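You operate a simulated robot arm through the tools that you are given. There is no shell and no other tool.

The job below is to be done with a simulated robot arm. You get a single attempt, and the scene is never put back.

JOB
Bring the sag gauge into its green band, then jog the belt once.
Fine: drive off while you turn the chain knob; clamp its lever again.
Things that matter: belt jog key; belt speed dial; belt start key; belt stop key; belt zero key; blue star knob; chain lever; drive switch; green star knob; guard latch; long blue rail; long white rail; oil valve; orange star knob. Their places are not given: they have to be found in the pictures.

Only the result counts: the job must be done as asked and must still hold three seconds after the hand-in. Knocking over, shifting, dropping, spilling or breaking anything else fails it.

ROBOT AND FRAMES
A 6-joint arm with a two-finger parallel gripper, fixed in place. Base frame: the origin is at the foot of the arm, x ahead of it, y to its left, z up. Readings come in m, rad, newtons and seconds.
With the tool pointing down near the work surface it reaches from about 0.22 to 0.66 m from the base axis. Its first joint turns from -2.897 to 2.897 rad. Payload 1.57 kg.
The TCP is the grasp point between the finger pads, 0.03 m short of the fingertips. In the tool frame z runs along the fingers and y along their closing line. The gripper opens to 0.11 m. The fingers are 0.024 m wide and 0.012 m thick; the gripper's body (0.048 by 0.112 m) begins 0.078 m behind the TCP.
Orientation is that of the tool frame in the base frame, as a unit quaternion [x, y, z, w]. With the fingers straight down and closing along the base's y, the tool's x points along the base's -x, its y along +y and its z along -z.

CONTROLS
- The arm moves only by the tool servo_tool. Its argument "moves" is one flat list of numbers, 7 for each row, row after row: the shift along the tool's x, y, z in units of 25 mm (1.0 is 25 mm), then the turn, a rotation vector about the tool's x, y, z in units of 6 degrees (1.0 is 6 degrees), then the closure, from 0 (fully open) to 1 (shut). In form: [dx, dy, dz, wx, wy, wz, jaw, dx, dy, dz, wx, wy, wz, jaw, ...]. A call has 1 to 20 rows; each row shifts and turns the commanded pose from where the row before left it, along the tool's axes as they then stand. A call with a number of a shift or a turn outside -1 to 1 is refused whole. A row lasts 0.2 s, in which the tool goes at most 0.05 m and 0.15 rad; a call with a longer step from one row to the next is refused whole, and so is a gripper value outside its range. Where a pose cannot be reached the arm comes as near as it can. A force on the tool above 80 N (or 10 N above the force at the start of the call, whichever is more), or a blocked arm, ends the call early, and 0.2 s more pass. The fingers move at their own pace (about 0.108 m/s each) and stop on an object; they squeeze with about 21 N. The grip force told is the motor's: it shows also when the fingers shut on nothing. Time passes only in rows, and 0.2 s behind the last, so rows that do not move let the fingers close. It gives the time, the measured TCP pose, the force on the tool (base axes), the opening and the grip force at its end, in the units of the frame above (readings bear some noise), with the torque about the TCP (base axes, N m) and any sound that the robot's microphone picked up.
- Cameras (640 x 400 px; columns grow to the right, rows downward): "scene" is fixed at [0.3999, -0.6495, 1.2425]; the picture's right is [0.99, -0.11, 0.00], its down [-0.04, -0.33, -0.94] and it looks along [0.11, 0.94, -0.33] (base axes); focal length 328 px, centre (320, 200). "wrist" rides on the gripper at [0.07, 0.016, -0.141] in the tool frame; the picture's right is [-0.23, 0.97, 0.00], its down [-0.86, -0.20, -0.48] and it looks along [-0.47, -0.11, 0.88] (tool axes); focal length 222 px, centre (320, 200).
- grab_frame(camera): a new picture of that camera. It takes no simulated time.
- raise_lower(by): slides the trunk up (or, below 0, down) by that many m; the arm rides with it, the base frame stays. It gives what a move gives, with no picture.
- point_at(camera, pixels): for up to 12 pixels [column, row] of the newest picture of that camera ("zoom" is the newest enlarged one), the place [x, y, z] in the base frame of the surface seen there, good to about 0.002 m. It takes no simulated time.
- close_up(camera, box): a new picture of the part [left, top, right, bottom] of that camera's present view, enlarged. It takes no simulated time.
- sign_off(): hands the job in; it is judged then, once.

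Leave the gripper open and the arm clear of the work at the hand-in unless told otherwise.

The tools are called after "Request:" as a command line: name --argument value ..., lists and objects as JSON in quotes. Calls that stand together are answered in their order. servo_tool: Moves the arm, as the interface text tells. Its arguments: {"type":"object","properties":{"moves":{"type":"array"}},"required":["moves"]} The other tools are called the same way: raise_lower (by) slides the trunk up or down; grab_frame (camera) takes a picture; point_at (camera, pixels) gives the place of the surface under pixels of a picture; close_up (camera, box) takes an enlarged picture of a part of a camera's view; sign_off () hands the job in.

At the start:

```text
time_s: 0.0
ee_pos: [0.3984, 0.3655, 0.9653]
tool_rot: [-0.001, 1.0, 0.0, 0.0]
ft_force: [1.4, 0.5, 0.1]
moment: [-0.01, 0.02, 0.0]
finger_gap: 0.1099
gripper_force: 0.0
trunk travel left (down, up): [-0.05, 0.54]
```

scene: 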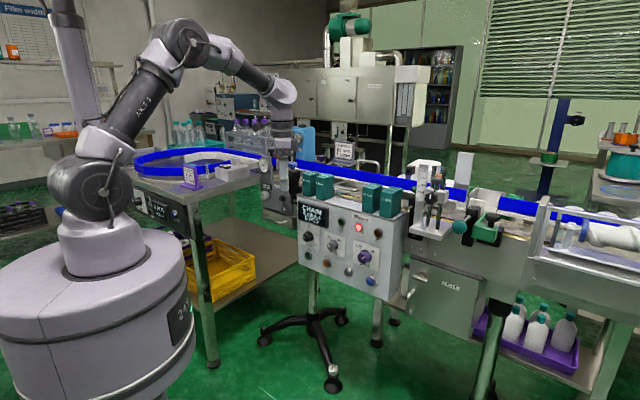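
wrist: 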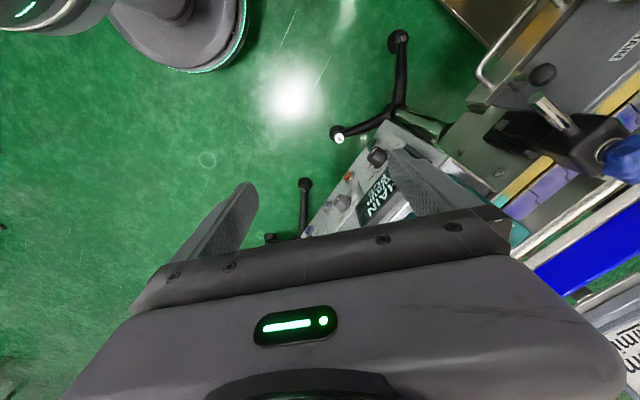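

The scene shows a control box near (350,240), a conveyor with blue belt and several knobs. I'll enlarge parts of the scene to find the controls.

Request:
close_up --camera "scene" --box '[290, 160, 420, 310]'

Request:
close_up --camera "scene" --box '[400, 140, 640, 290]'

Request:
close_up --camera "scene" --box '[120, 110, 320, 240]'

```text
2.67 times, centred on (355, 235) of scene
```

zoom: 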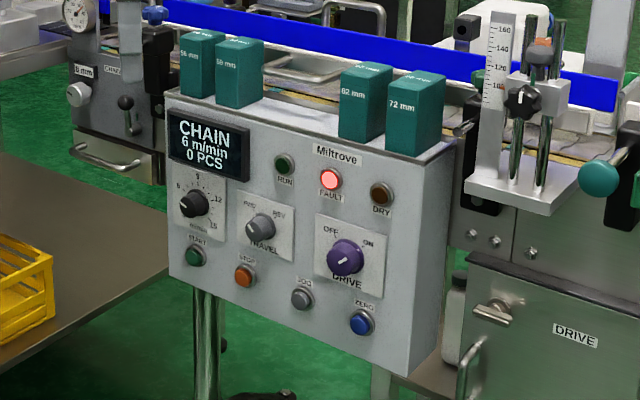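

```text
2.67 times, centred on (520, 215) of scene
```

zoom: 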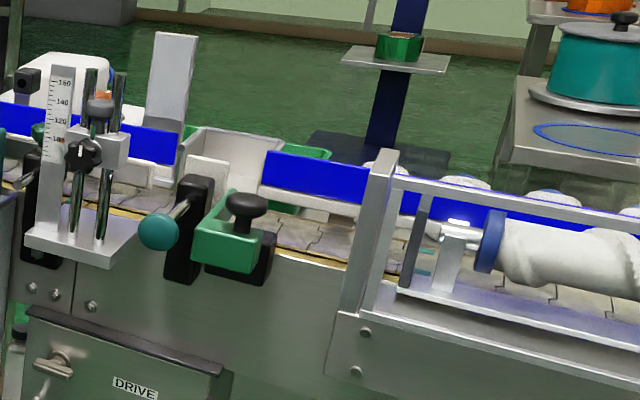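

```text
3.08 times, centred on (220, 175) of scene
```

zoom: 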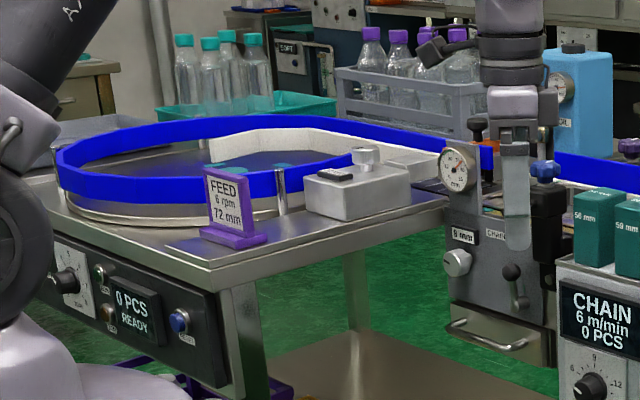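

The sag gauge seems to be the dial near (268,164), with a knob and a lever below it labelled "CHAIN". I'll enlarge that spot and the drive switch more.

Request:
close_up --camera "scene" --box '[252, 150, 316, 232]'

Request:
point_at --camera "zoom" --pixels '[[320, 200]]'

Request:
close_up --camera "scene" --box '[295, 210, 385, 290]'

```text
4.88 times, centred on (284, 191) of scene
```

zoom: 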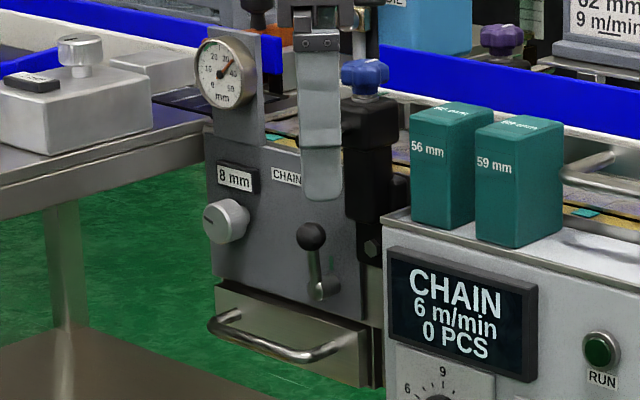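

```text
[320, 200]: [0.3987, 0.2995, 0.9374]
```

```text
5.00 times, centred on (340, 250) of scene
```

zoom: 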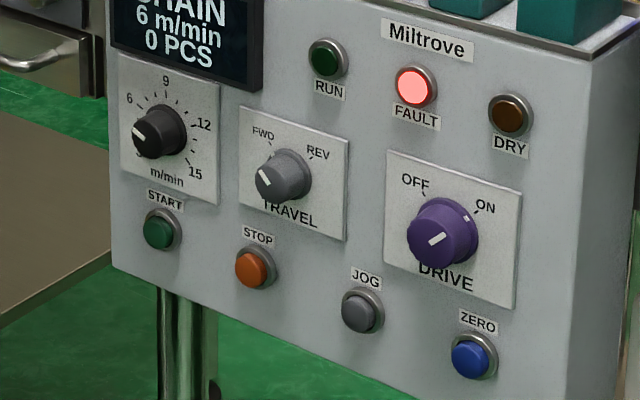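

Now I'll read places of the gauge, knob, lever, and panel controls, taking a fresh picture of the scene for pixel reference.

Request:
grab_frame --camera "scene"

Request:
close_up --camera "scene" --box '[255, 150, 305, 182]'

Request:
close_up --camera "scene" --box '[340, 235, 385, 280]'

Request:
close_up --camera "scene" --box '[256, 180, 316, 218]'

```text
taken
```

scene: 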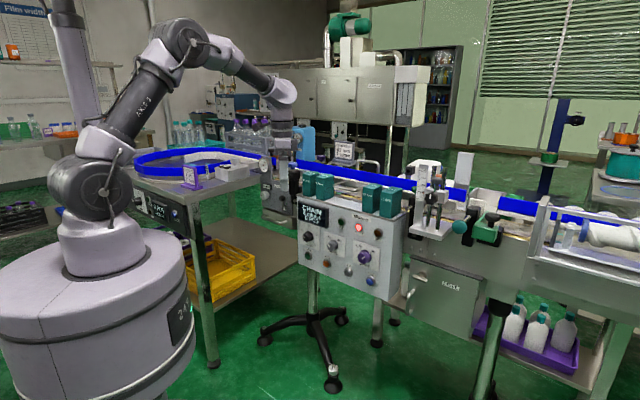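

```text
12.50 times, centred on (280, 166) of scene
```

zoom: 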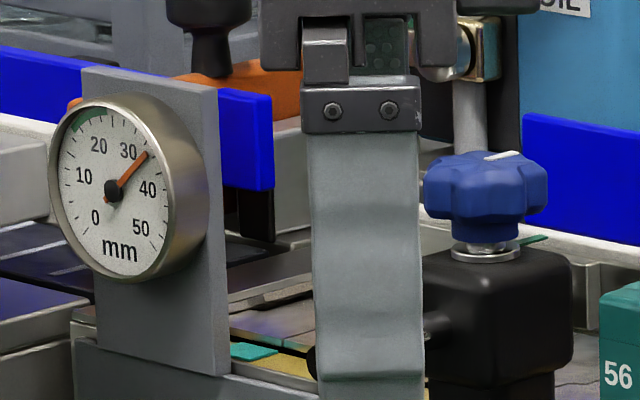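

```text
8.89 times, centred on (362, 258) of scene
```

zoom: 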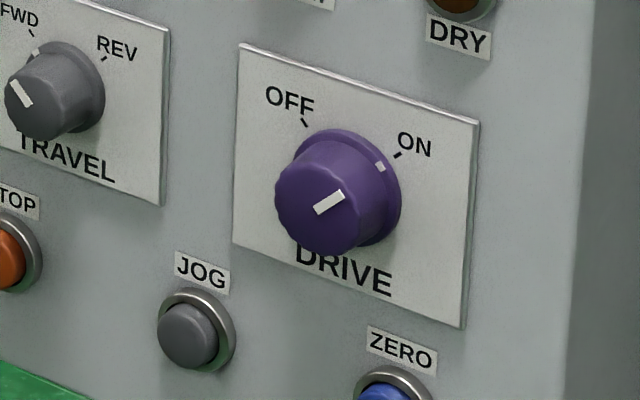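

```text
10.53 times, centred on (286, 199) of scene
```

zoom: 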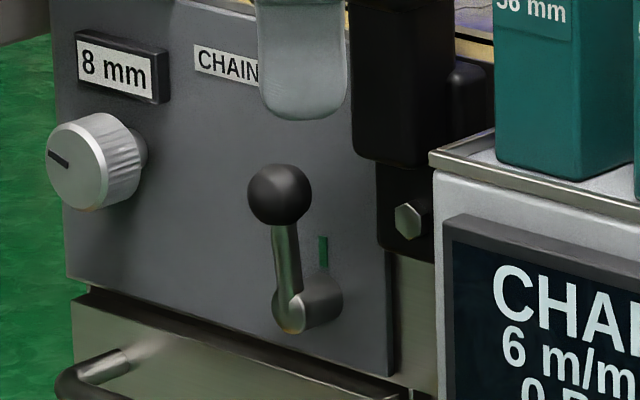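

The gauge reads about 34 mm with a green band near 15–20. The plate "8 mm" probably is the travel per knob turn. The drive switch indicator points to ON. I'll read the places of these items in the scene picture.

Request:
point_at --camera "zoom" --pixels '[[75, 165], [130, 160], [105, 215], [275, 195], [290, 315], [323, 250], [120, 70], [200, 230], [90, 270], [370, 300], [220, 20], [225, 65]]'

Request:
close_up --camera "scene" --box '[295, 200, 415, 300]'

```text
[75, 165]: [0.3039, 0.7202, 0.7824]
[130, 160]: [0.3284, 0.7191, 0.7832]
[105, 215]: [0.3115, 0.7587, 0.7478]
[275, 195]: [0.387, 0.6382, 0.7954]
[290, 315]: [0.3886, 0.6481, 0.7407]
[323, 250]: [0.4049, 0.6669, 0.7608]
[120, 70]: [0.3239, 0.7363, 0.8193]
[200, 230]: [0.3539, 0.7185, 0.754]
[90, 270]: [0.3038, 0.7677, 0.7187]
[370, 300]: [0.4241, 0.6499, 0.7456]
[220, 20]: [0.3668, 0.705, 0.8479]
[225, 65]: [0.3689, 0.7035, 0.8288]
```

```text
4.00 times, centred on (355, 250) of scene
```

zoom: 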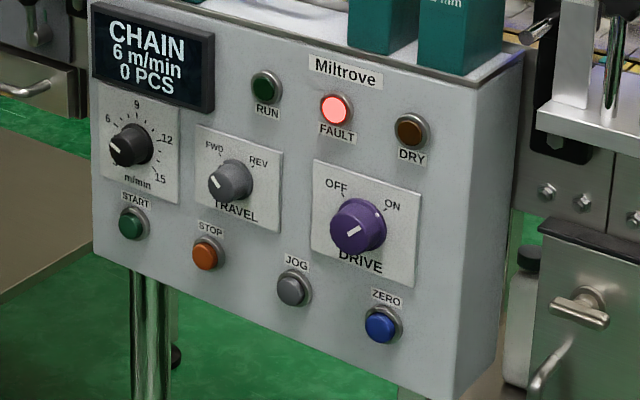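

The chain plate faces diagonally toward the robot (normal about (-0.7,-0.71)). Now I'll read places of the control panel in the zoom picture.

Request:
point_at --camera "zoom" --pixels '[[352, 228], [380, 205], [325, 270], [400, 275], [318, 170], [292, 290], [296, 262], [132, 222], [206, 258], [380, 325], [220, 290], [420, 360]]'

Request:
grab_frame --camera "wrist"

```text
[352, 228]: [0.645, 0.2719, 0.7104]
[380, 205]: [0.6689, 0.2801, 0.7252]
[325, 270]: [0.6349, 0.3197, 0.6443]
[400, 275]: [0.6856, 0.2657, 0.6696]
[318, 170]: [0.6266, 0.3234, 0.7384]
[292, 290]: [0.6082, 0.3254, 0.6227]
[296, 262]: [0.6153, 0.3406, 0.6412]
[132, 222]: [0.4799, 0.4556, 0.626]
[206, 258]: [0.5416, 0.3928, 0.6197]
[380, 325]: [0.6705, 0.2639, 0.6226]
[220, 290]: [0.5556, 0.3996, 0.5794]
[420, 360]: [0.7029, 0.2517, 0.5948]
```

```text
taken
```

wrist: 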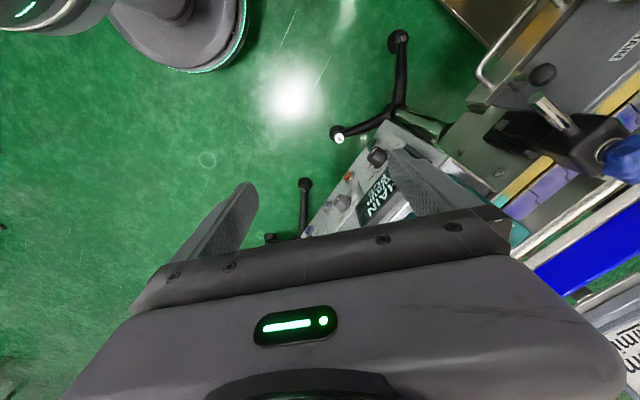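

The panel too faces diagonally to the robot (plane about 0.676 m out along (0.709,0.706)). To judge reach, I'll read the arm's joint places in the scene picture.

Request:
grab_frame --camera "scene"

Request:
point_at --camera "scene" --pixels '[[90, 190], [105, 185], [182, 45], [200, 45], [280, 92], [290, 100], [100, 240], [295, 158], [110, 290], [284, 125]]'

```text
taken
```

scene: 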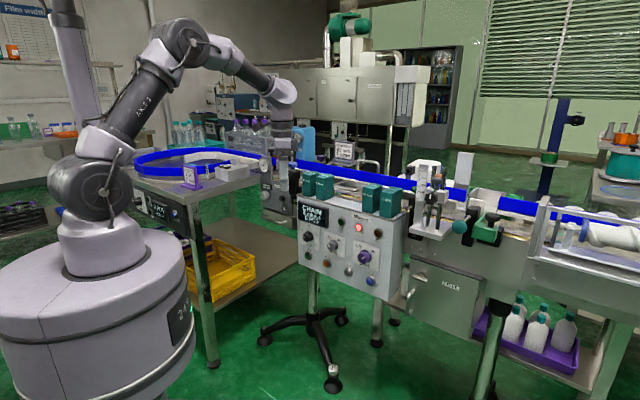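

```text
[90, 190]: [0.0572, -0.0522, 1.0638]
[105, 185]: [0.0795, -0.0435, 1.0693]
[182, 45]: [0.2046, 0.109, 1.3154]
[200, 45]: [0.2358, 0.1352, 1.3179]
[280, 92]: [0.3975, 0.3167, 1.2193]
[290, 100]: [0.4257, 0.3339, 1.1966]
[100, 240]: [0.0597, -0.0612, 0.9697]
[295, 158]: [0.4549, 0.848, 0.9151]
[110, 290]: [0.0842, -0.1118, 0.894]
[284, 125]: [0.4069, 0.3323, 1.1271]
```

The shoulder is at about z 1.06 and the targets at z 0.62–0.80, so the tool needs to point horizontally along (0.709,0.706). First I'll turn the tool about its own axis (in free air) by +120° so the camera ends on top after tilting.

Request:
servo_tool --moves '[0, 0, 0, 0, 0, 1, 0, 0, 0, 0, 0, 0, 1, 0, 0, 0, 0, 0, 0, 1, 0, 0, 0, 0, 0, 0, 1, 0, 0, 0, 0, 0, 0, 1, 0, 0, 0, 0, 0, 0, 1, 0, 0, 0, 0, 0, 0, 1, 0, 0, 0, 0, 0, 0, 1, 0, 0, 0, 0, 0, 0, 1, 0, 0, 0, 0, 0, 0, 1, 0]'

```text
time_s: 2.2
ee_pos: [0.3988, 0.3655, 0.9648]
tool_rot: [0.501, 0.866, 0.0, 0.0]
ft_force: [-0.2, -0.4, 0.4]
moment: [0.02, 0.0, 0.01]
finger_gap: 0.11
gripper_force: 0.0
trunk travel left (down, up): [-0.05, 0.54]
```

It turned 60° fine. 75° more to bring the tool's x along the approach direction.

Request:
servo_tool --moves '[0, 0, 0, 0, 0, 1, 0, 0, 0, 0, 0, 0, 1, 0, 0, 0, 0, 0, 0, 1, 0, 0, 0, 0, 0, 0, 1, 0, 0, 0, 0, 0, 0, 1, 0, 0, 0, 0, 0, 0, 1, 0, 0, 0, 0, 0, 0, 1, 0, 0, 0, 0, 0, 0, 1, 0, 0, 0, 0, 0, 0, 1, 0, 0, 0, 0, 0, 0, 1, 0, 0, 0, 0, 0, 0, 1, 0, 0, 0, 0, 0, 0, 1, 0, 0, 0, 0, 0, 0, 0.5, 0]'

```text
time_s: 5.0
ee_pos: [0.399, 0.3662, 0.9658]
tool_rot: [0.924, 0.383, 0.0, -0.001]
ft_force: [0.0, 0.6, 0.2]
moment: [-0.03, 0.01, 0.0]
finger_gap: 0.1101
gripper_force: 0.0
trunk travel left (down, up): [-0.05, 0.54]
```

Tool x now points along 45°. Next tilt +90° about tool y to bring the fingers horizontal toward the panel, staying above at z 0.965.

Request:
servo_tool --moves '[0, 0, 0, 0, 1, 0, 0, 0, 0, 0, 0, 1, 0, 0, 0, 0, 0, 0, 1, 0, 0, 0, 0, 0, 0, 1, 0, 0, 0, 0, 0, 0, 1, 0, 0, 0, 0, 0, 0, 1, 0, 0, 0, 0, 0, 0, 1, 0, 0, 0, 0, 0, 0, 1, 0, 0, 0, 0, 0, 0, 1, 0, 0, 0, 0, 0, 0, 1, 0, 0, 0, 0, 0, 0, 1, 0, 0, 0, 0, 0, 0, 1, 0, 0, 0, 0, 0, 0, 1, 0, 0, 0, 0, 0, 0, 1, 0, 0, 0, 0, 0, 0, 1, 0, 0]'

```text
time_s: 8.2
ee_pos: [0.316, 0.501, 1.1732]
tool_rot: [0.659, 0.272, 0.651, -0.26]
ft_force: [-0.8, 0.6, -0.4]
moment: [-0.01, -0.01, 0.01]
finger_gap: 0.11
gripper_force: 0.0
out of reach, approached as far as the arm can: row 8, 9, 10, 11, 12, 13, 14, 15
trunk travel left (down, up): [-0.05, 0.54]
```

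The pose was out of reach (wrist too near the body) and the arm went elsewhere (0.316,0.501,1.173). I'll look at the scene before the next move.

Request:
grab_frame --camera "scene"

Request:
grab_frame --camera "wrist"

```text
taken
```

scene: 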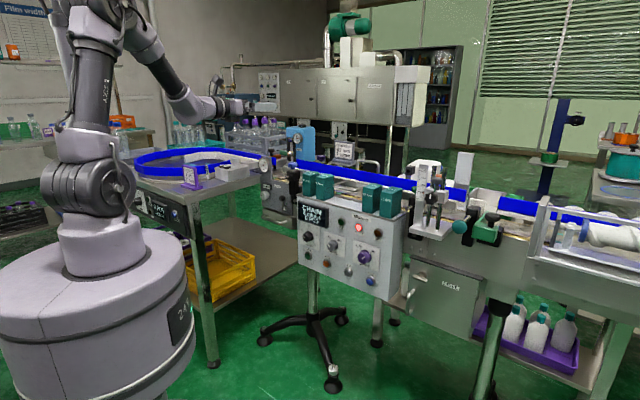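

```text
taken
```

wrist: 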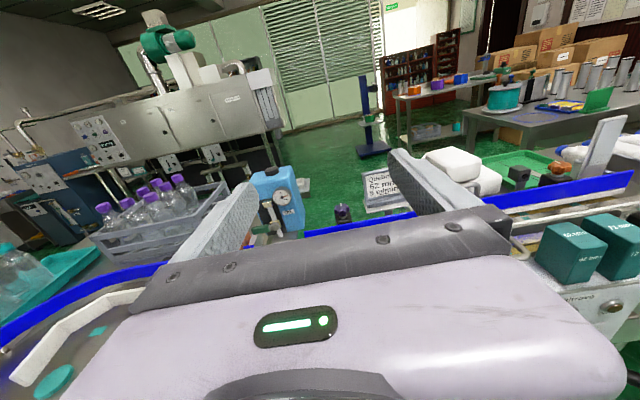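

Now the fingers are horizontal and the camera is upright on top. I'll test small motion forward (2 rows of 25 mm along tool z), which is clear in either case.

Request:
servo_tool --moves '[0, 0, 0, 0, 0, 0, 0, 0, 0, 0.4, 0, 0, 0, 0]'

Request:
point_at --camera "scene" --pixels '[[205, 108], [190, 108], [230, 110], [267, 165], [310, 175], [370, 190], [395, 195], [112, 30]]'

```text
time_s: 8.8
ee_pos: [0.322, 0.5127, 1.1809]
tool_rot: [0.655, 0.272, 0.653, -0.267]
ft_force: [0.0, 0.6, 0.4]
moment: [-0.02, 0.01, -0.01]
finger_gap: 0.1102
gripper_force: 0.0
out of reach, approached as far as the arm can: row 2
trunk travel left (down, up): [-0.05, 0.54]
```

```text
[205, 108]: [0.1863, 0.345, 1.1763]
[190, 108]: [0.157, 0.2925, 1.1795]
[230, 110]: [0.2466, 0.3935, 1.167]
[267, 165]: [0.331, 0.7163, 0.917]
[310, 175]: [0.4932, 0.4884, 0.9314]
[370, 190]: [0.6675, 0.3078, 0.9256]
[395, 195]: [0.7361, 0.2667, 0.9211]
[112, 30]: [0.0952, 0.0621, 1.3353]
```

The arm seems limited by its forearm roll; with the target more to the left it should free up. Blocks are up to z 0.93, the gauge at (0.331,0.716,0.917). Next I'll shift left (tool −y) 0.1 m at this height, which is free air, and check the feed table's places.

Request:
servo_tool --moves '[0, -1, 0, 0, 0, 0, 0, 0, -1, 0, 0, 0, 0, 0, 0, -1, 0, 0, 0, 0, 0, 0, -1, 0, 0, 0, 0, 0]'

Request:
point_at --camera "scene" --pixels '[[198, 200], [253, 178], [240, 165], [235, 172], [190, 178], [225, 190], [275, 220], [262, 215], [240, 188], [280, 170], [293, 182], [290, 165]]'

```text
time_s: 10.0
ee_pos: [0.2721, 0.5703, 1.1957]
tool_rot: [0.654, 0.248, 0.664, -0.265]
ft_force: [0.6, 0.4, 0.1]
moment: [-0.02, 0.02, 0.01]
finger_gap: 0.1099
gripper_force: 0.0
trunk travel left (down, up): [-0.05, 0.54]
stopped in row 4: the arm was blocked; the commanded pose is now the measured one
```

```text
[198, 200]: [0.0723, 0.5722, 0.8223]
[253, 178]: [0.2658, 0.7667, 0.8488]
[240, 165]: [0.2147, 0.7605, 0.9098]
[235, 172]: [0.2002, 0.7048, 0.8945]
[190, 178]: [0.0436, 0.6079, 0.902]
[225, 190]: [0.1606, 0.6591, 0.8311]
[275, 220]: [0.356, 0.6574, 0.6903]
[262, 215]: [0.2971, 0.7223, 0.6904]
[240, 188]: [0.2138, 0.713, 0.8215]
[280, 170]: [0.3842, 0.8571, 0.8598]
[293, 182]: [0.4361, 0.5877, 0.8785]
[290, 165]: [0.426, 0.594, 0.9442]
```

The arm reported blocked in row 4. I'll look at the scene to see why.

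Request:
grab_frame --camera "scene"

Request:
close_up --camera "scene" --box '[20, 0, 300, 180]'

Request:
grab_frame --camera "wrist"

```text
taken
```

scene: 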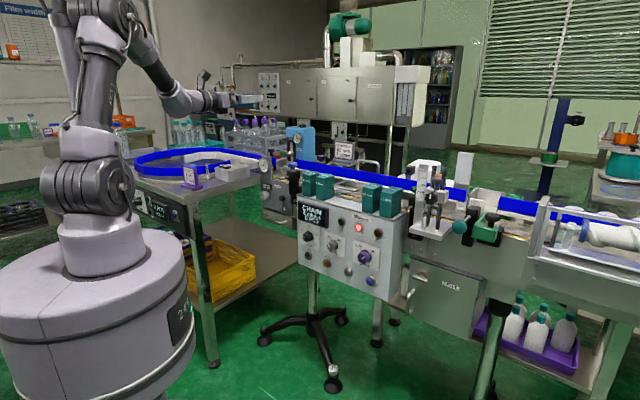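

```text
2.22 times, centred on (160, 90) of scene
```

zoom: 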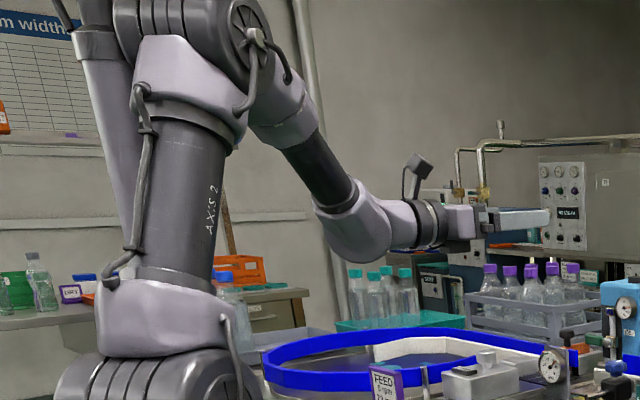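

```text
taken
```

wrist: 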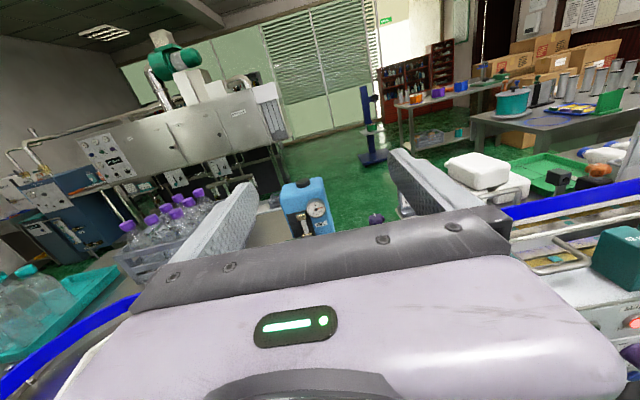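

The arm stands with the forearm pointing down about 45° and the wrist bent up. I'll read the joint places to work out the reach.

Request:
close_up --camera "scene" --box '[20, 0, 300, 260]'

Request:
point_at --camera "scene" --pixels '[[128, 15], [100, 22], [85, 60], [120, 180], [90, 188], [178, 105], [165, 85], [150, 60], [195, 102], [207, 100], [222, 100], [250, 100]]'

```text
1.54 times, centred on (160, 130) of scene
```

zoom: 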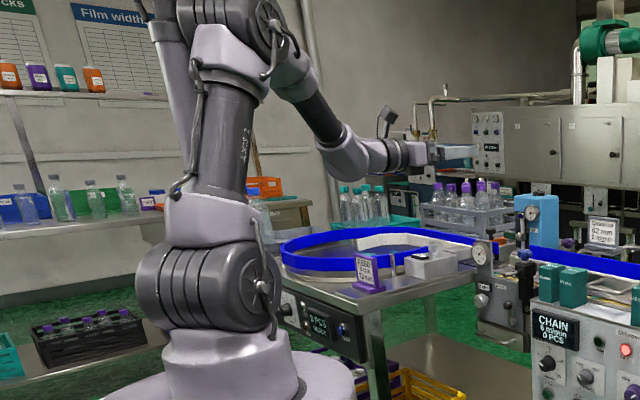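

```text
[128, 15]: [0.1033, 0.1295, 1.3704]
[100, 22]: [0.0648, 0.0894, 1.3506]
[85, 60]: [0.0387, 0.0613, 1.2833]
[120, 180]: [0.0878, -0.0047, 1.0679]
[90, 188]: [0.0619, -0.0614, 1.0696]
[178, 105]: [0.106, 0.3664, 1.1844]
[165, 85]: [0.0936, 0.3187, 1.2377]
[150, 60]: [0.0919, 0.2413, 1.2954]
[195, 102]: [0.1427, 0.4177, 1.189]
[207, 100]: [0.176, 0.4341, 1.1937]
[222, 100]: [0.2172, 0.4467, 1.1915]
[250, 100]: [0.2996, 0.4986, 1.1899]
```

To learn whether the last (tool roll) joint is near its end, I'll try a small roll about the tool axis in free air: +12° first.

Request:
servo_tool --moves '[0, 0, 0, 0, 0, 1, 0, 0, 0, 0, 0, 0, 1, 0, 0, 0, 0, 0, 0, 1, 0]'

```text
time_s: 10.8
ee_pos: [0.2768, 0.58, 1.2219]
tool_rot: [0.69, 0.141, 0.614, -0.356]
ft_force: [-0.4, -0.3, -0.4]
moment: [0.0, -0.01, -0.03]
finger_gap: 0.1101
gripper_force: 0.1
out of reach, approached as far as the arm can: row 2, 3
trunk travel left (down, up): [-0.05, 0.54]
```

Positive roll is at its end. Trying negative roll 36°.

Request:
servo_tool --moves '[0, 0, 0, 0, 0, -1, 0, 0, 0, 0, 0, 0, -1, 0, 0, 0, 0, 0, 0, -1, 0, 0, 0, 0, 0, 0, -1, 0, 0, 0, 0, 0, 0, -1, 0, 0, 0, 0, 0, 0, -1, 0]'

```text
time_s: 12.2
ee_pos: [0.2742, 0.5798, 1.2226]
tool_rot: [0.608, 0.346, 0.698, -0.153]
ft_force: [0.6, 0.1, 1.2]
moment: [0.01, -0.01, -0.01]
finger_gap: 0.11
gripper_force: 0.1
trunk travel left (down, up): [-0.05, 0.54]
```

Negative roll is free, so the roll joint is OK on that side. Now I'm at roll −18°, TCP (0.274,0.580,1.223). I'll go down with slight retreat toward a viewing pose in front of the chain plate: 7 rows.

Request:
servo_tool --moves '[-0.951, -0.309, -0.15, 0, 0, 0, 0, -0.951, -0.309, -0.15, 0, 0, 0, 0, -0.951, -0.309, -0.15, 0, 0, 0, 0, -0.951, -0.309, -0.15, 0, 0, 0, 0, -0.951, -0.309, -0.15, 0, 0, 0, 0, -0.951, -0.309, -0.15, 0, 0, 0, 0, -0.951, -0.309, -0.15, 0, 0, 0, 0]'

```text
time_s: 13.4
ee_pos: [0.2768, 0.549, 1.2012]
tool_rot: [0.592, 0.282, 0.731, -0.188]
ft_force: [0.1, 0.6, 0.4]
moment: [0.01, 0.01, 0.01]
finger_gap: 0.1101
gripper_force: 0.0
trunk travel left (down, up): [-0.05, 0.54]
stopped in row 5: the arm was blocked; the commanded pose is now the measured one
```

Blocked again, at (0.277,0.549,1.201) with the tool tilted up ~8°. I'll look at the arm again.

Request:
close_up --camera "scene" --box '[60, 0, 300, 150]'

Request:
grab_frame --camera "wrist"

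```text
2.67 times, centred on (180, 75) of scene
```

zoom: 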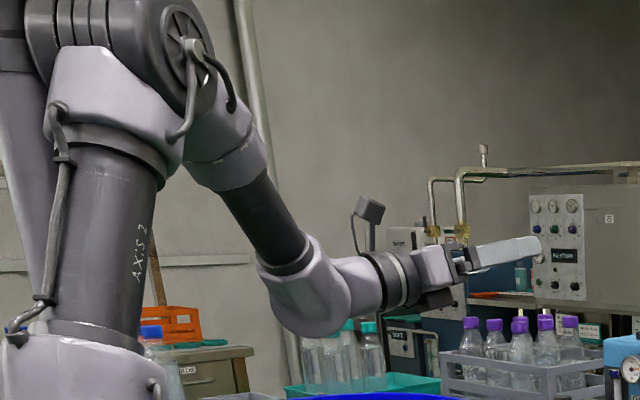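

```text
taken
```

wrist: 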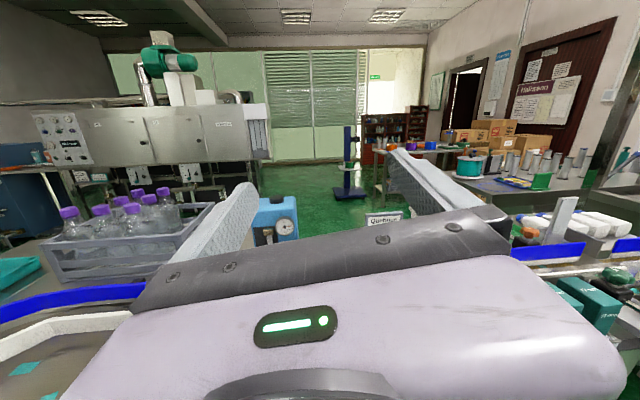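

I'll check what the tall mast next to the arm is, since the elbow might be touching it.

Request:
grab_frame --camera "scene"

Request:
point_at --camera "scene" --pixels '[[65, 15], [72, 60], [85, 110], [80, 10], [67, 40], [66, 90], [70, 5]]'

Request:
close_up --camera "scene" --box '[20, 0, 180, 180]'

```text
taken
```

scene: 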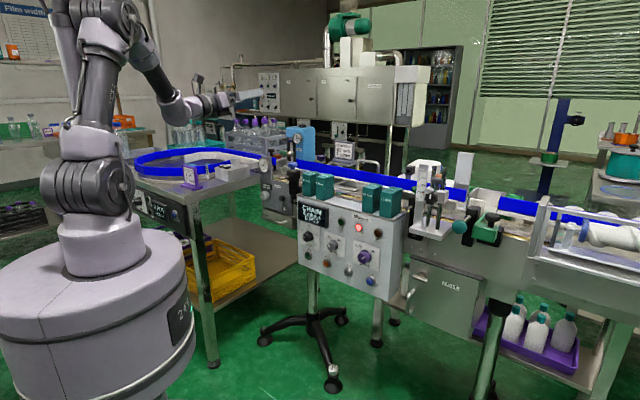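

```text
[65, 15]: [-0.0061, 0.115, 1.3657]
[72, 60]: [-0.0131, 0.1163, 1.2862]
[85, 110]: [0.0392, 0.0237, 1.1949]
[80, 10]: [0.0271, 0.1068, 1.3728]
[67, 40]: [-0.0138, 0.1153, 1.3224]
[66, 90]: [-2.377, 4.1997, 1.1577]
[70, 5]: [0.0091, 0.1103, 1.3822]
```

```text
2.22 times, centred on (100, 90) of scene
```

zoom: 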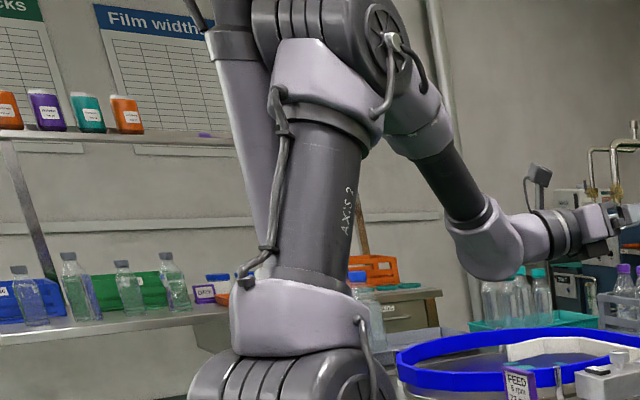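

The mast is part of the arm itself. I'll test a slower downward motion (5 mm per row) to see whether it's a speed matter. Tool is now rolled and pitched a little; moving along tool −x/−y mostly is down.

Request:
servo_tool --moves '[-0.2, -0.06, 0, 0, 0, 0, 0, -0.2, -0.06, 0, 0, 0, 0, 0, -0.2, -0.06, 0, 0, 0, 0, 0]'

```text
time_s: 14.2
ee_pos: [0.2752, 0.5517, 1.1916]
tool_rot: [0.59, 0.279, 0.733, -0.191]
ft_force: [1.5, -0.8, -0.2]
moment: [-0.01, 0.02, 0.03]
finger_gap: 0.1099
gripper_force: 0.2
trunk travel left (down, up): [-0.05, 0.54]
```

Slow motion progresses. Continue down slowly, 12 rows of 6 mm.

Request:
servo_tool --moves '[-0.25, -0.05, 0, 0, 0, 0, 0, -0.25, -0.05, 0, 0, 0, 0, 0, -0.25, -0.05, 0, 0, 0, 0, 0, -0.25, -0.05, 0, 0, 0, 0, 0, -0.25, -0.05, 0, 0, 0, 0, 0, -0.25, -0.05, 0, 0, 0, 0, 0, -0.25, -0.05, 0, 0, 0, 0, 0, -0.25, -0.05, 0, 0, 0, 0, 0, -0.25, -0.05, 0, 0, 0, 0, 0, -0.25, -0.05, 0, 0, 0, 0, 0]'

```text
time_s: 16.4
ee_pos: [0.2814, 0.5587, 1.1227]
tool_rot: [0.591, 0.284, 0.731, -0.19]
ft_force: [0.5, -0.2, 0.3]
moment: [0.03, 0.01, 0.04]
finger_gap: 0.11
gripper_force: 0.1
trunk travel left (down, up): [-0.05, 0.54]
```

Slow motion works well: z is now 1.123. I'll continue down at 10 mm per row with a slow orientation correction (pitch down ~8°, yaw ~5°).

Request:
servo_tool --moves '[-0.38, -0.12, -0.08, 0.1, -0.116, 0, 0, -0.38, -0.12, -0.08, 0.1, -0.116, 0, 0, -0.38, -0.12, -0.08, 0.1, -0.116, 0, 0, -0.38, -0.12, -0.08, 0.1, -0.116, 0, 0, -0.38, -0.12, -0.08, 0.1, -0.116, 0, 0, -0.38, -0.12, -0.08, 0.1, -0.116, 0, 0, -0.38, -0.12, -0.08, 0.1, -0.116, 0, 0, -0.38, -0.12, -0.08, 0.1, -0.116, 0, 0, -0.38, -0.12, -0.08, 0.1, -0.116, 0, 0, -0.38, -0.12, -0.08, 0.1, -0.116, 0, 0]'

```text
time_s: 18.6
ee_pos: [0.2619, 0.5845, 1.0522]
tool_rot: [0.625, 0.334, 0.677, -0.2]
ft_force: [0.1, -1.0, 0.0]
moment: [0.0, -0.02, 0.0]
finger_gap: 0.1102
gripper_force: 0.2
out of reach, approached as far as the arm can: row 2, 3, 4, 5, 6, 7, 8, 9, 10
trunk travel left (down, up): [-0.05, 0.54]
```

Orientation is right now but a limit is near. Lowering the trunk by its remaining 0.05 m should flatten the forearm and give room (the tool goes down with it, free air: z 1.05→1.00).

Request:
raise_lower --by -0.05

Request:
grab_frame --camera "wrist"

```text
time_s: 19.5
ee_pos: [0.2626, 0.5843, 1.0015]
tool_rot: [0.625, 0.333, 0.677, -0.2]
ft_force: [-0.3, -0.3, -0.2]
moment: [-0.02, 0.02, -0.01]
finger_gap: 0.1099
gripper_force: 0.0
trunk travel left (down, up): [0.0, 0.59]
```

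```text
taken
```

wrist: 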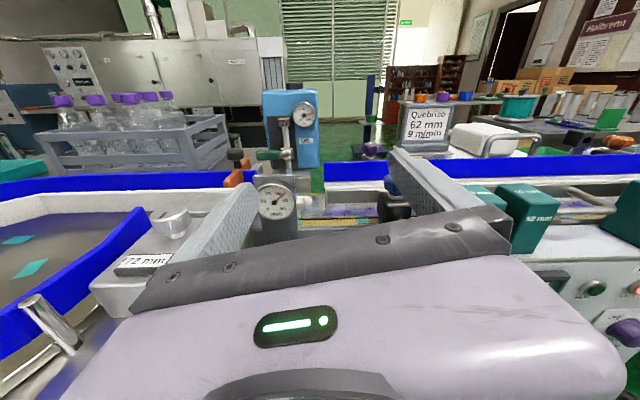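

The gauge is visible at (275,200) in the wrist view. I'll enlarge it.

Request:
close_up --camera "wrist" --box '[245, 175, 309, 227]'

Request:
point_at --camera "wrist" --pixels '[[276, 200], [165, 222], [120, 265], [125, 278], [60, 340], [175, 215]]'

```text
7.69 times, centred on (277, 201) of wrist
```

zoom: 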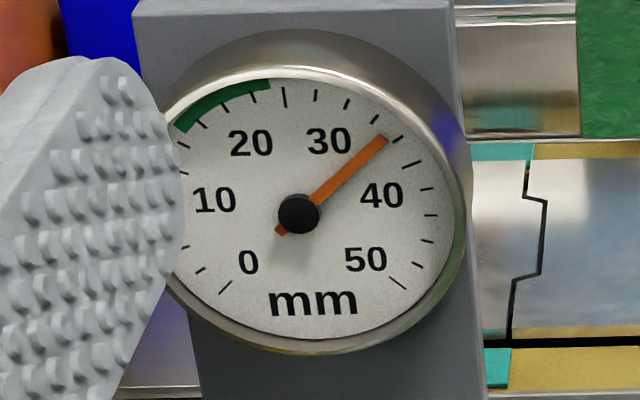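

```text
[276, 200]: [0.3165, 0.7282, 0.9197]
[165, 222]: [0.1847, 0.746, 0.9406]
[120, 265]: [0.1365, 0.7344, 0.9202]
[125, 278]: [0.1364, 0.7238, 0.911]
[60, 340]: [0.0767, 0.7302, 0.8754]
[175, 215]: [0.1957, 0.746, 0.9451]
```

The gauge reads about 35 mm; the green band spans roughly 16–24 mm, so it must go down about 15 mm (≈1.9 turns at 8 mm/turn). First the drive goes off. That switch is far to the right and needs the wrist flipped the other way, so I'll slowly pitch the tool down while moving right and back in free air.

Request:
servo_tool --moves '[-0.02, 0.31, -0.12, 0, -0.5, 0, 0, -0.02, 0.31, -0.12, 0, -0.5, 0, 0, -0.02, 0.31, -0.12, 0, -0.5, 0, 0, -0.02, 0.31, -0.12, 0, -0.5, 0, 0, -0.02, 0.31, -0.12, 0, -0.5, 0, 0, -0.02, 0.31, -0.12, 0, -0.5, 0, 0, -0.02, 0.31, -0.12, 0, -0.5, 0, 0, -0.02, 0.31, -0.12, 0, -0.5, 0, 0, -0.02, 0.31, -0.12, 0, -0.5, 0, 0, -0.02, 0.31, -0.12, 0, -0.5, 0, 0, -0.02, 0.31, -0.12, 0, -0.5, 0, 0, -0.02, 0.31, -0.12, 0, -0.5, 0, 0, -0.02, 0.31, -0.12, 0, -0.5, 0, 0, -0.02, 0.31, -0.12, 0, -0.5, 0, 0, -0.02, 0.31, -0.12, 0, -0.5, 0, 0]'

```text
time_s: 22.7
ee_pos: [0.3106, 0.4722, 1.0349]
tool_rot: [0.836, 0.385, 0.386, -0.058]
ft_force: [0.4, 0.0, -0.1]
moment: [-0.01, -0.01, -0.02]
finger_gap: 0.1102
gripper_force: 0.2
trunk travel left (down, up): [0.0, 0.59]
```

It tracked well (pitch −44°). Continue pitching to straight down while moving right.

Request:
servo_tool --moves '[-0.1, 0.31, -0.07, 0, -0.5, 0, 0, -0.1, 0.31, -0.07, 0, -0.5, 0, 0, -0.1, 0.31, -0.07, 0, -0.5, 0, 0, -0.1, 0.31, -0.07, 0, -0.5, 0, 0, -0.1, 0.31, -0.07, 0, -0.5, 0, 0, -0.1, 0.31, -0.07, 0, -0.5, 0, 0, -0.1, 0.31, -0.07, 0, -0.5, 0, 0, -0.1, 0.31, -0.07, 0, -0.5, 0, 0, -0.1, 0.31, -0.07, 0, -0.5, 0, 0, -0.1, 0.31, -0.07, 0, -0.5, 0, 0, -0.1, 0.31, -0.07, 0, -0.5, 0, 0, -0.1, 0.31, -0.07, 0, -0.5, 0, 0, -0.1, 0.31, -0.07, 0, -0.5, 0, 0, -0.1, 0.31, -0.07, 0, -0.5, 0, 0, -0.1, 0.31, -0.07, 0, -0.5, 0, 0]'

```text
time_s: 25.9
ee_pos: [0.3013, 0.2863, 0.8329]
tool_rot: [0.917, 0.378, 0.09, 0.092]
ft_force: [-0.1, 0.1, 0.2]
moment: [0.01, 0.02, -0.03]
finger_gap: 0.1102
gripper_force: 0.0
out of reach, approached as far as the arm can: row 5, 6, 7, 8, 9, 10, 11, 12, 13, 14, 15
trunk travel left (down, up): [0.0, 0.59]
```

The arm stopped short at (0.301,0.286,0.833), tool about 14° from vertical; no force. I'll look at the scene.

Request:
grab_frame --camera "scene"

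Request:
grab_frame --camera "wrist"

```text
taken
```

scene: 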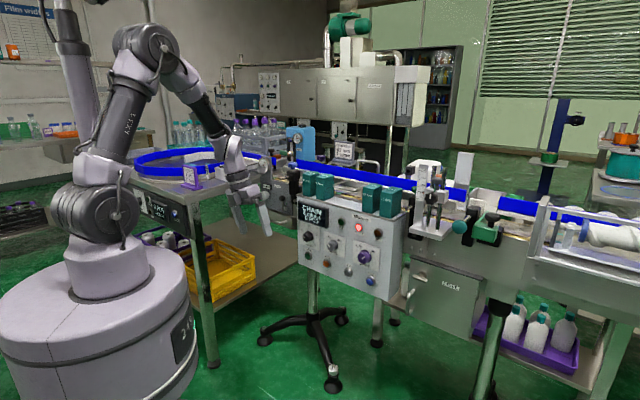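

```text
taken
```

wrist: 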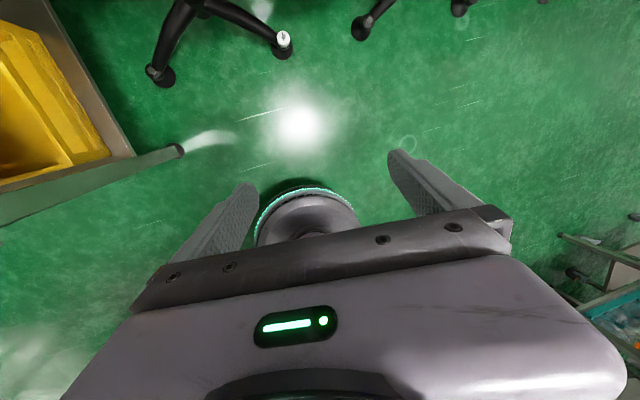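

I now understand: the forearm-roll joint is near its end in this pose, and the better posture is with the camera underneath (tool x down), which keeps all wrist joints central. I'll go back the way I came (slowly, up and left, pitching up 39°), then roll the tool 180°.

Request:
servo_tool --moves '[0.44, -0.15, -0.29, 0, 0.33, 0, 0, 0.44, -0.15, -0.29, 0, 0.33, 0, 0, 0.44, -0.15, -0.29, 0, 0.33, 0, 0, 0.44, -0.15, -0.29, 0, 0.33, 0, 0, 0.44, -0.15, -0.29, 0, 0.33, 0, 0, 0.44, -0.15, -0.29, 0, 0.33, 0, 0, 0.44, -0.15, -0.29, 0, 0.33, 0, 0, 0.44, -0.15, -0.29, 0, 0.33, 0, 0, 0.44, -0.15, -0.29, 0, 0.33, 0, 0, 0.44, -0.15, -0.29, 0, 0.33, 0, 0, 0.44, -0.15, -0.29, 0, 0.33, 0, 0, 0.44, -0.15, -0.29, 0, 0.33, 0, 0, 0.44, -0.15, -0.29, 0, 0.33, 0, 0, 0.44, -0.15, -0.29, 0, 0.33, 0, 0, 0.44, -0.15, -0.29, 0, 0.33, 0, 0, 0.44, -0.15, -0.29, 0, 0.33, 0, 0, 0.44, -0.15, -0.29, 0, 0.33, 0, 0, 0.44, -0.15, -0.29, 0, 0.33, 0, 0, 0.44, -0.15, -0.29, 0, 0.33, 0, 0, 0.44, -0.15, -0.29, 0, 0.33, 0, 0]'

```text
time_s: 30.1
ee_pos: [0.3174, 0.4699, 1.022]
tool_rot: [0.838, 0.385, 0.385, -0.047]
ft_force: [-0.6, 0.3, -0.2]
moment: [0.01, -0.04, 0.03]
finger_gap: 0.1101
gripper_force: 0.1
out of reach, approached as far as the arm can: row 1
trunk travel left (down, up): [0.0, 0.59]
```

Tracking is good. Now finish pitching up to horizontal, moving back left (reverse of before).

Request:
servo_tool --moves '[0.02, -0.31, 0.12, 0, 0.5, 0, 0, 0.02, -0.31, 0.12, 0, 0.5, 0, 0, 0.02, -0.31, 0.12, 0, 0.5, 0, 0, 0.02, -0.31, 0.12, 0, 0.5, 0, 0, 0.02, -0.31, 0.12, 0, 0.5, 0, 0, 0.02, -0.31, 0.12, 0, 0.5, 0, 0, 0.02, -0.31, 0.12, 0, 0.5, 0, 0, 0.02, -0.31, 0.12, 0, 0.5, 0, 0, 0.02, -0.31, 0.12, 0, 0.5, 0, 0, 0.02, -0.31, 0.12, 0, 0.5, 0, 0, 0.02, -0.31, 0.12, 0, 0.5, 0, 0, 0.02, -0.31, 0.12, 0, 0.5, 0, 0, 0.02, -0.31, 0.12, 0, 0.5, 0, 0, 0.02, -0.31, 0.12, 0, 0.5, 0, 0, 0.02, -0.31, 0.12, 0, 0.5, 0, 0]'

```text
time_s: 33.3
ee_pos: [0.2721, 0.5806, 0.9848]
tool_rot: [0.629, 0.339, 0.675, -0.187]
ft_force: [-0.2, -1.0, 0.4]
moment: [0.0, -0.01, 0.0]
finger_gap: 0.1101
gripper_force: 0.1
trunk travel left (down, up): [0.0, 0.59]
```

Tool is horizontal again at (0.272,0.581,0.985). Now roll −120° about the tool axis in place, then the rest.

Request:
servo_tool --moves '[0, 0, 0, 0, 0, -1, 0, 0, 0, 0, 0, 0, -1, 0, 0, 0, 0, 0, 0, -1, 0, 0, 0, 0, 0, 0, -1, 0, 0, 0, 0, 0, 0, -1, 0, 0, 0, 0, 0, 0, -1, 0, 0, 0, 0, 0, 0, -1, 0, 0, 0, 0, 0, 0, -1, 0, 0, 0, 0, 0, 0, -1, 0, 0, 0, 0, 0, 0, -1, 0, 0, 0, 0, 0, 0, -1, 0, 0, 0, 0, 0, 0, -1, 0, 0, 0, 0, 0, 0, -1, 0, 0, 0, 0, 0, 0, -1, 0, 0, 0, 0, 0, 0, -1, 0, 0, 0, 0, 0, 0, -1, 0, 0, 0, 0, 0, 0, -1, 0, 0, 0, 0, 0, 0, -1, 0, 0, 0, 0, 0, 0, -1, 0, 0, 0, 0, 0, 0, -1, 0]'

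```text
time_s: 37.5
ee_pos: [0.2718, 0.5789, 0.9845]
tool_rot: [0.022, 0.713, 0.5, 0.491]
ft_force: [0.8, -0.4, 0.5]
moment: [-0.01, -0.02, -0.05]
finger_gap: 0.1101
gripper_force: 0.1
trunk travel left (down, up): [0.0, 0.59]
```

Now roll 48° more so the camera is underneath and the fingers close horizontally.

Request:
servo_tool --moves '[0, 0, 0, 0, 0, -1, 0, 0, 0, 0, 0, 0, -1, 0, 0, 0, 0, 0, 0, -1, 0, 0, 0, 0, 0, 0, -1, 0, 0, 0, 0, 0, 0, -1, 0, 0, 0, 0, 0, 0, -1, 0, 0, 0, 0, 0, 0, -1, 0, 0, 0, 0, 0, 0, -0.9, 0]'

Request:
grab_frame --camera "wrist"

Request:
grab_frame --camera "scene"

```text
time_s: 39.3
ee_pos: [0.271, 0.5792, 0.9847]
tool_rot: [-0.267, 0.661, 0.262, 0.651]
ft_force: [0.7, 0.4, 0.3]
moment: [0.0, 0.04, -0.01]
finger_gap: 0.1098
gripper_force: 0.1
trunk travel left (down, up): [0.0, 0.59]
```

```text
taken
```

wrist: 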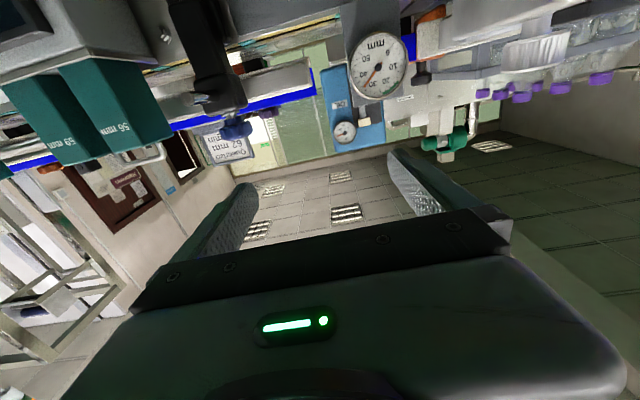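

```text
taken
```

scene: 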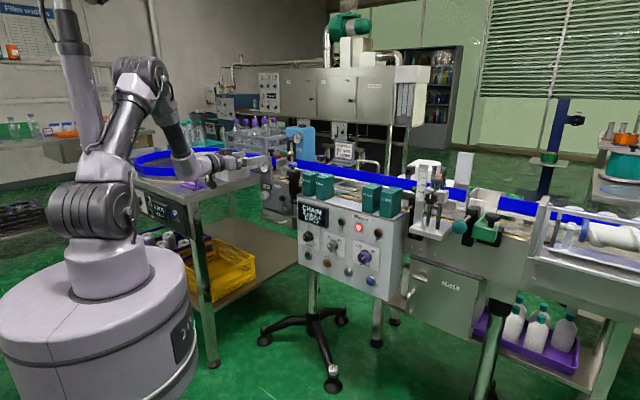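

The gauge is seen upside down at (378,65) now; camera is underneath. Now I'll move right with the tool horizontal (tool −y is right) at this height, 20 rows of 15 mm.

Request:
servo_tool --moves '[0, -0.6, 0, 0, 0, 0, 0, 0, -0.6, 0, 0, 0, 0, 0, 0, -0.6, 0, 0, 0, 0, 0, 0, -0.6, 0, 0, 0, 0, 0, 0, -0.6, 0, 0, 0, 0, 0, 0, -0.6, 0, 0, 0, 0, 0, 0, -0.6, 0, 0, 0, 0, 0, 0, -0.6, 0, 0, 0, 0, 0, 0, -0.6, 0, 0, 0, 0, 0, 0, -0.6, 0, 0, 0, 0, 0, 0, -0.6, 0, 0, 0, 0, 0, 0, -0.6, 0, 0, 0, 0, 0, 0, -0.6, 0, 0, 0, 0, 0, 0, -0.6, 0, 0, 0, 0, 0, 0, -0.6, 0, 0, 0, 0, 0, 0, -0.6, 0, 0, 0, 0, 0, 0, -0.6, 0, 0, 0, 0, 0, 0, -0.6, 0, 0, 0, 0, 0, 0, -0.6, 0, 0, 0, 0, 0, 0, -0.6, 0, 0, 0, 0, 0]'

```text
time_s: 43.5
ee_pos: [0.4791, 0.3635, 0.9849]
tool_rot: [-0.266, 0.661, 0.262, 0.651]
ft_force: [-0.6, -0.1, 0.1]
moment: [-0.02, -0.02, -0.03]
finger_gap: 0.1098
gripper_force: 0.1
trunk travel left (down, up): [0.0, 0.59]
```

Smooth now. Continue right and down toward the drive switch, retreating a little: 18 rows.

Request:
servo_tool --moves '[0.6, -0.4, -0.06, 0, 0, 0, 0, 0.6, -0.4, -0.06, -0.17, 0, 0, 0, 0.6, -0.4, -0.06, 0, -0.15, 0, 0, 0.6, -0.4, -0.06, 0, 0, 0, 0, 0.6, -0.4, -0.06, 0, 0, 0, 0, 0.6, -0.4, -0.06, 0, 0, 0, 0, 0.6, -0.4, -0.06, 0, 0, 0, 0, 0.6, -0.4, -0.06, 0, 0, 0, 0, 0.6, -0.4, -0.06, 0, 0, 0, 0, 0.6, -0.4, -0.06, 0, 0, 0, 0, 0.6, -0.4, -0.06, 0, 0, 0, 0, 0.6, -0.4, -0.06, 0, 0, 0, 0, 0.6, -0.4, -0.06, 0, 0, 0, 0, 0.6, -0.4, -0.06, 0, 0, 0, 0, 0.6, -0.4, -0.06, 0, 0, 0, 0, 0.6, -0.4, -0.06, 0, 0, 0, 0, 0.6, -0.4, -0.06, 0, 0, 0, 0, 0.6, -0.4, -0.06, 0, 0, 0, 0]'

Request:
grab_frame --camera "wrist"

Request:
grab_frame --camera "scene"

```text
time_s: 47.3
ee_pos: [0.5867, 0.2168, 0.7156]
tool_rot: [-0.271, 0.653, 0.27, 0.654]
ft_force: [-0.5, -0.1, 0.4]
moment: [-0.03, 0.0, -0.03]
finger_gap: 0.1101
gripper_force: 0.0
trunk travel left (down, up): [0.0, 0.59]
```

```text
taken
```

wrist: 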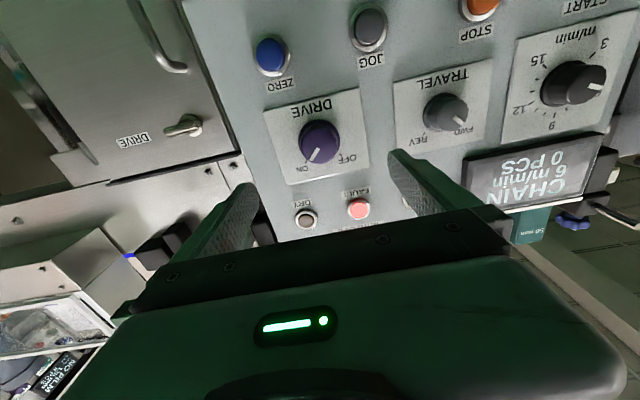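

```text
taken
```

scene: 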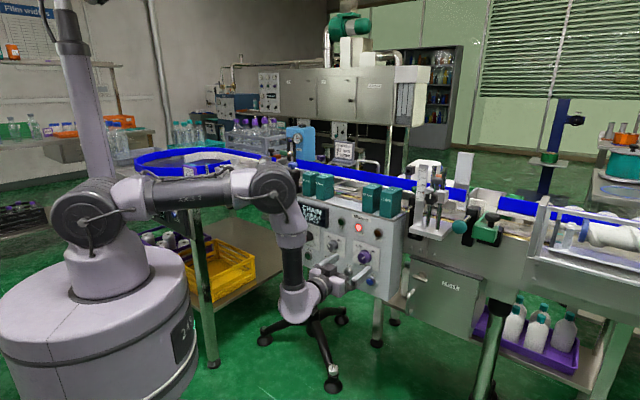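

Now the panel is right in front, upside down in the wrist view: DRIVE knob at (319,142). I'll enlarge it and read its place.

Request:
close_up --camera "wrist" --box '[255, 80, 375, 190]'

Request:
point_at --camera "wrist" --pixels '[[319, 143], [338, 148], [300, 140], [322, 124], [350, 150], [297, 173], [370, 24], [370, 45], [310, 30], [420, 130], [270, 54], [300, 200]]'

```text
3.64 times, centred on (315, 135) of wrist
```

zoom: 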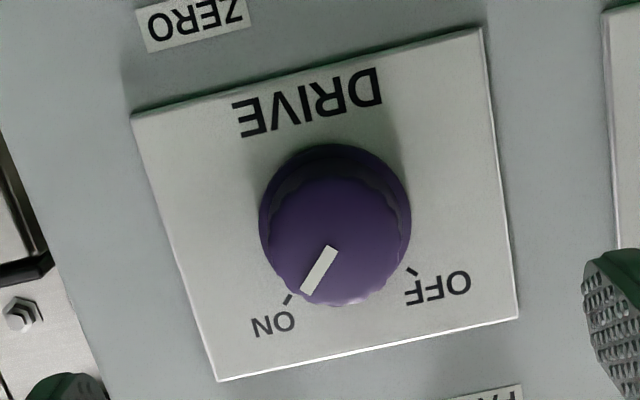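

```text
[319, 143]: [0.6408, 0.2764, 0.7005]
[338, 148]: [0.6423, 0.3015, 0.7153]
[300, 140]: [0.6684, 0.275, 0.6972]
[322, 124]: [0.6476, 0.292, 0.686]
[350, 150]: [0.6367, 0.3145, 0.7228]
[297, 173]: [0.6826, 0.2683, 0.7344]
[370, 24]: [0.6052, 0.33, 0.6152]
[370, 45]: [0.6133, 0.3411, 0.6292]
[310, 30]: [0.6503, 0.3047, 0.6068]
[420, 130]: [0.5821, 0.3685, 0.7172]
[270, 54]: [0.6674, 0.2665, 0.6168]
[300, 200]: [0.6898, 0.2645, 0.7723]
```

The pointer is at ON; OFF is 90° counter-clockwise as seen from the robot. I'll get precise outline points of the knob in the enlarged picture.

Request:
point_at --camera "zoom" --pixels '[[335, 235], [290, 240], [385, 235], [340, 295], [330, 165], [268, 215], [402, 215], [335, 190], [310, 270], [288, 298], [412, 270], [340, 150]]'

```text
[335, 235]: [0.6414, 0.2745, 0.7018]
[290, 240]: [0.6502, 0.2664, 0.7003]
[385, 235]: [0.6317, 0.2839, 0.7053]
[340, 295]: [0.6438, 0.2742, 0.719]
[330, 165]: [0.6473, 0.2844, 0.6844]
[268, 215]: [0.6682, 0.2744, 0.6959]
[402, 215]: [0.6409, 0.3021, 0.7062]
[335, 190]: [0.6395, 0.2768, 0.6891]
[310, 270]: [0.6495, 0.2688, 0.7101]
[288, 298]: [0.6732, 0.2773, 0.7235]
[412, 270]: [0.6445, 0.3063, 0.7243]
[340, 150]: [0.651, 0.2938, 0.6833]
```

Knob centre is at about (lat 0.258, z 0.7035), face 0.649 out, plate 0.673. I'll align (down 12 mm, left 2 mm), then advance 65 mm with fingers half open.

Request:
servo_tool --moves '[0.24, 0.045, 0, 0, 0, 0, 0.4, 0.24, 0.045, 0, 0, 0, 0, 0.4, 0, 0, 0.4, 0, 0, 0, 0.4, 0, 0, 0.4, 0, 0, 0, 0.4, 0, 0, 0.4, 0, 0, 0, 0.4, 0, 0, 0.4, 0, 0, 0, 0.4, 0, 0, 0.2, 0, 0, 0, 0.4]'

Request:
grab_frame --camera "wrist"

```text
time_s: 48.9
ee_pos: [0.6171, 0.2493, 0.7027]
tool_rot: [-0.271, 0.653, 0.27, 0.653]
ft_force: [0.3, 0.1, -0.1]
moment: [0.02, -0.02, -0.04]
finger_gap: 0.0661
gripper_force: 0.1
trunk travel left (down, up): [0.0, 0.59]
```

```text
taken
```

wrist: 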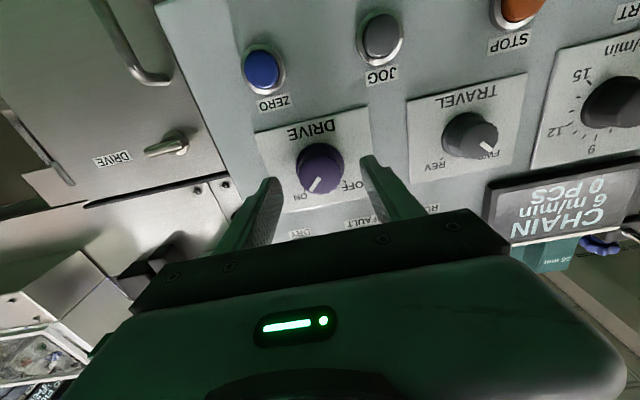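

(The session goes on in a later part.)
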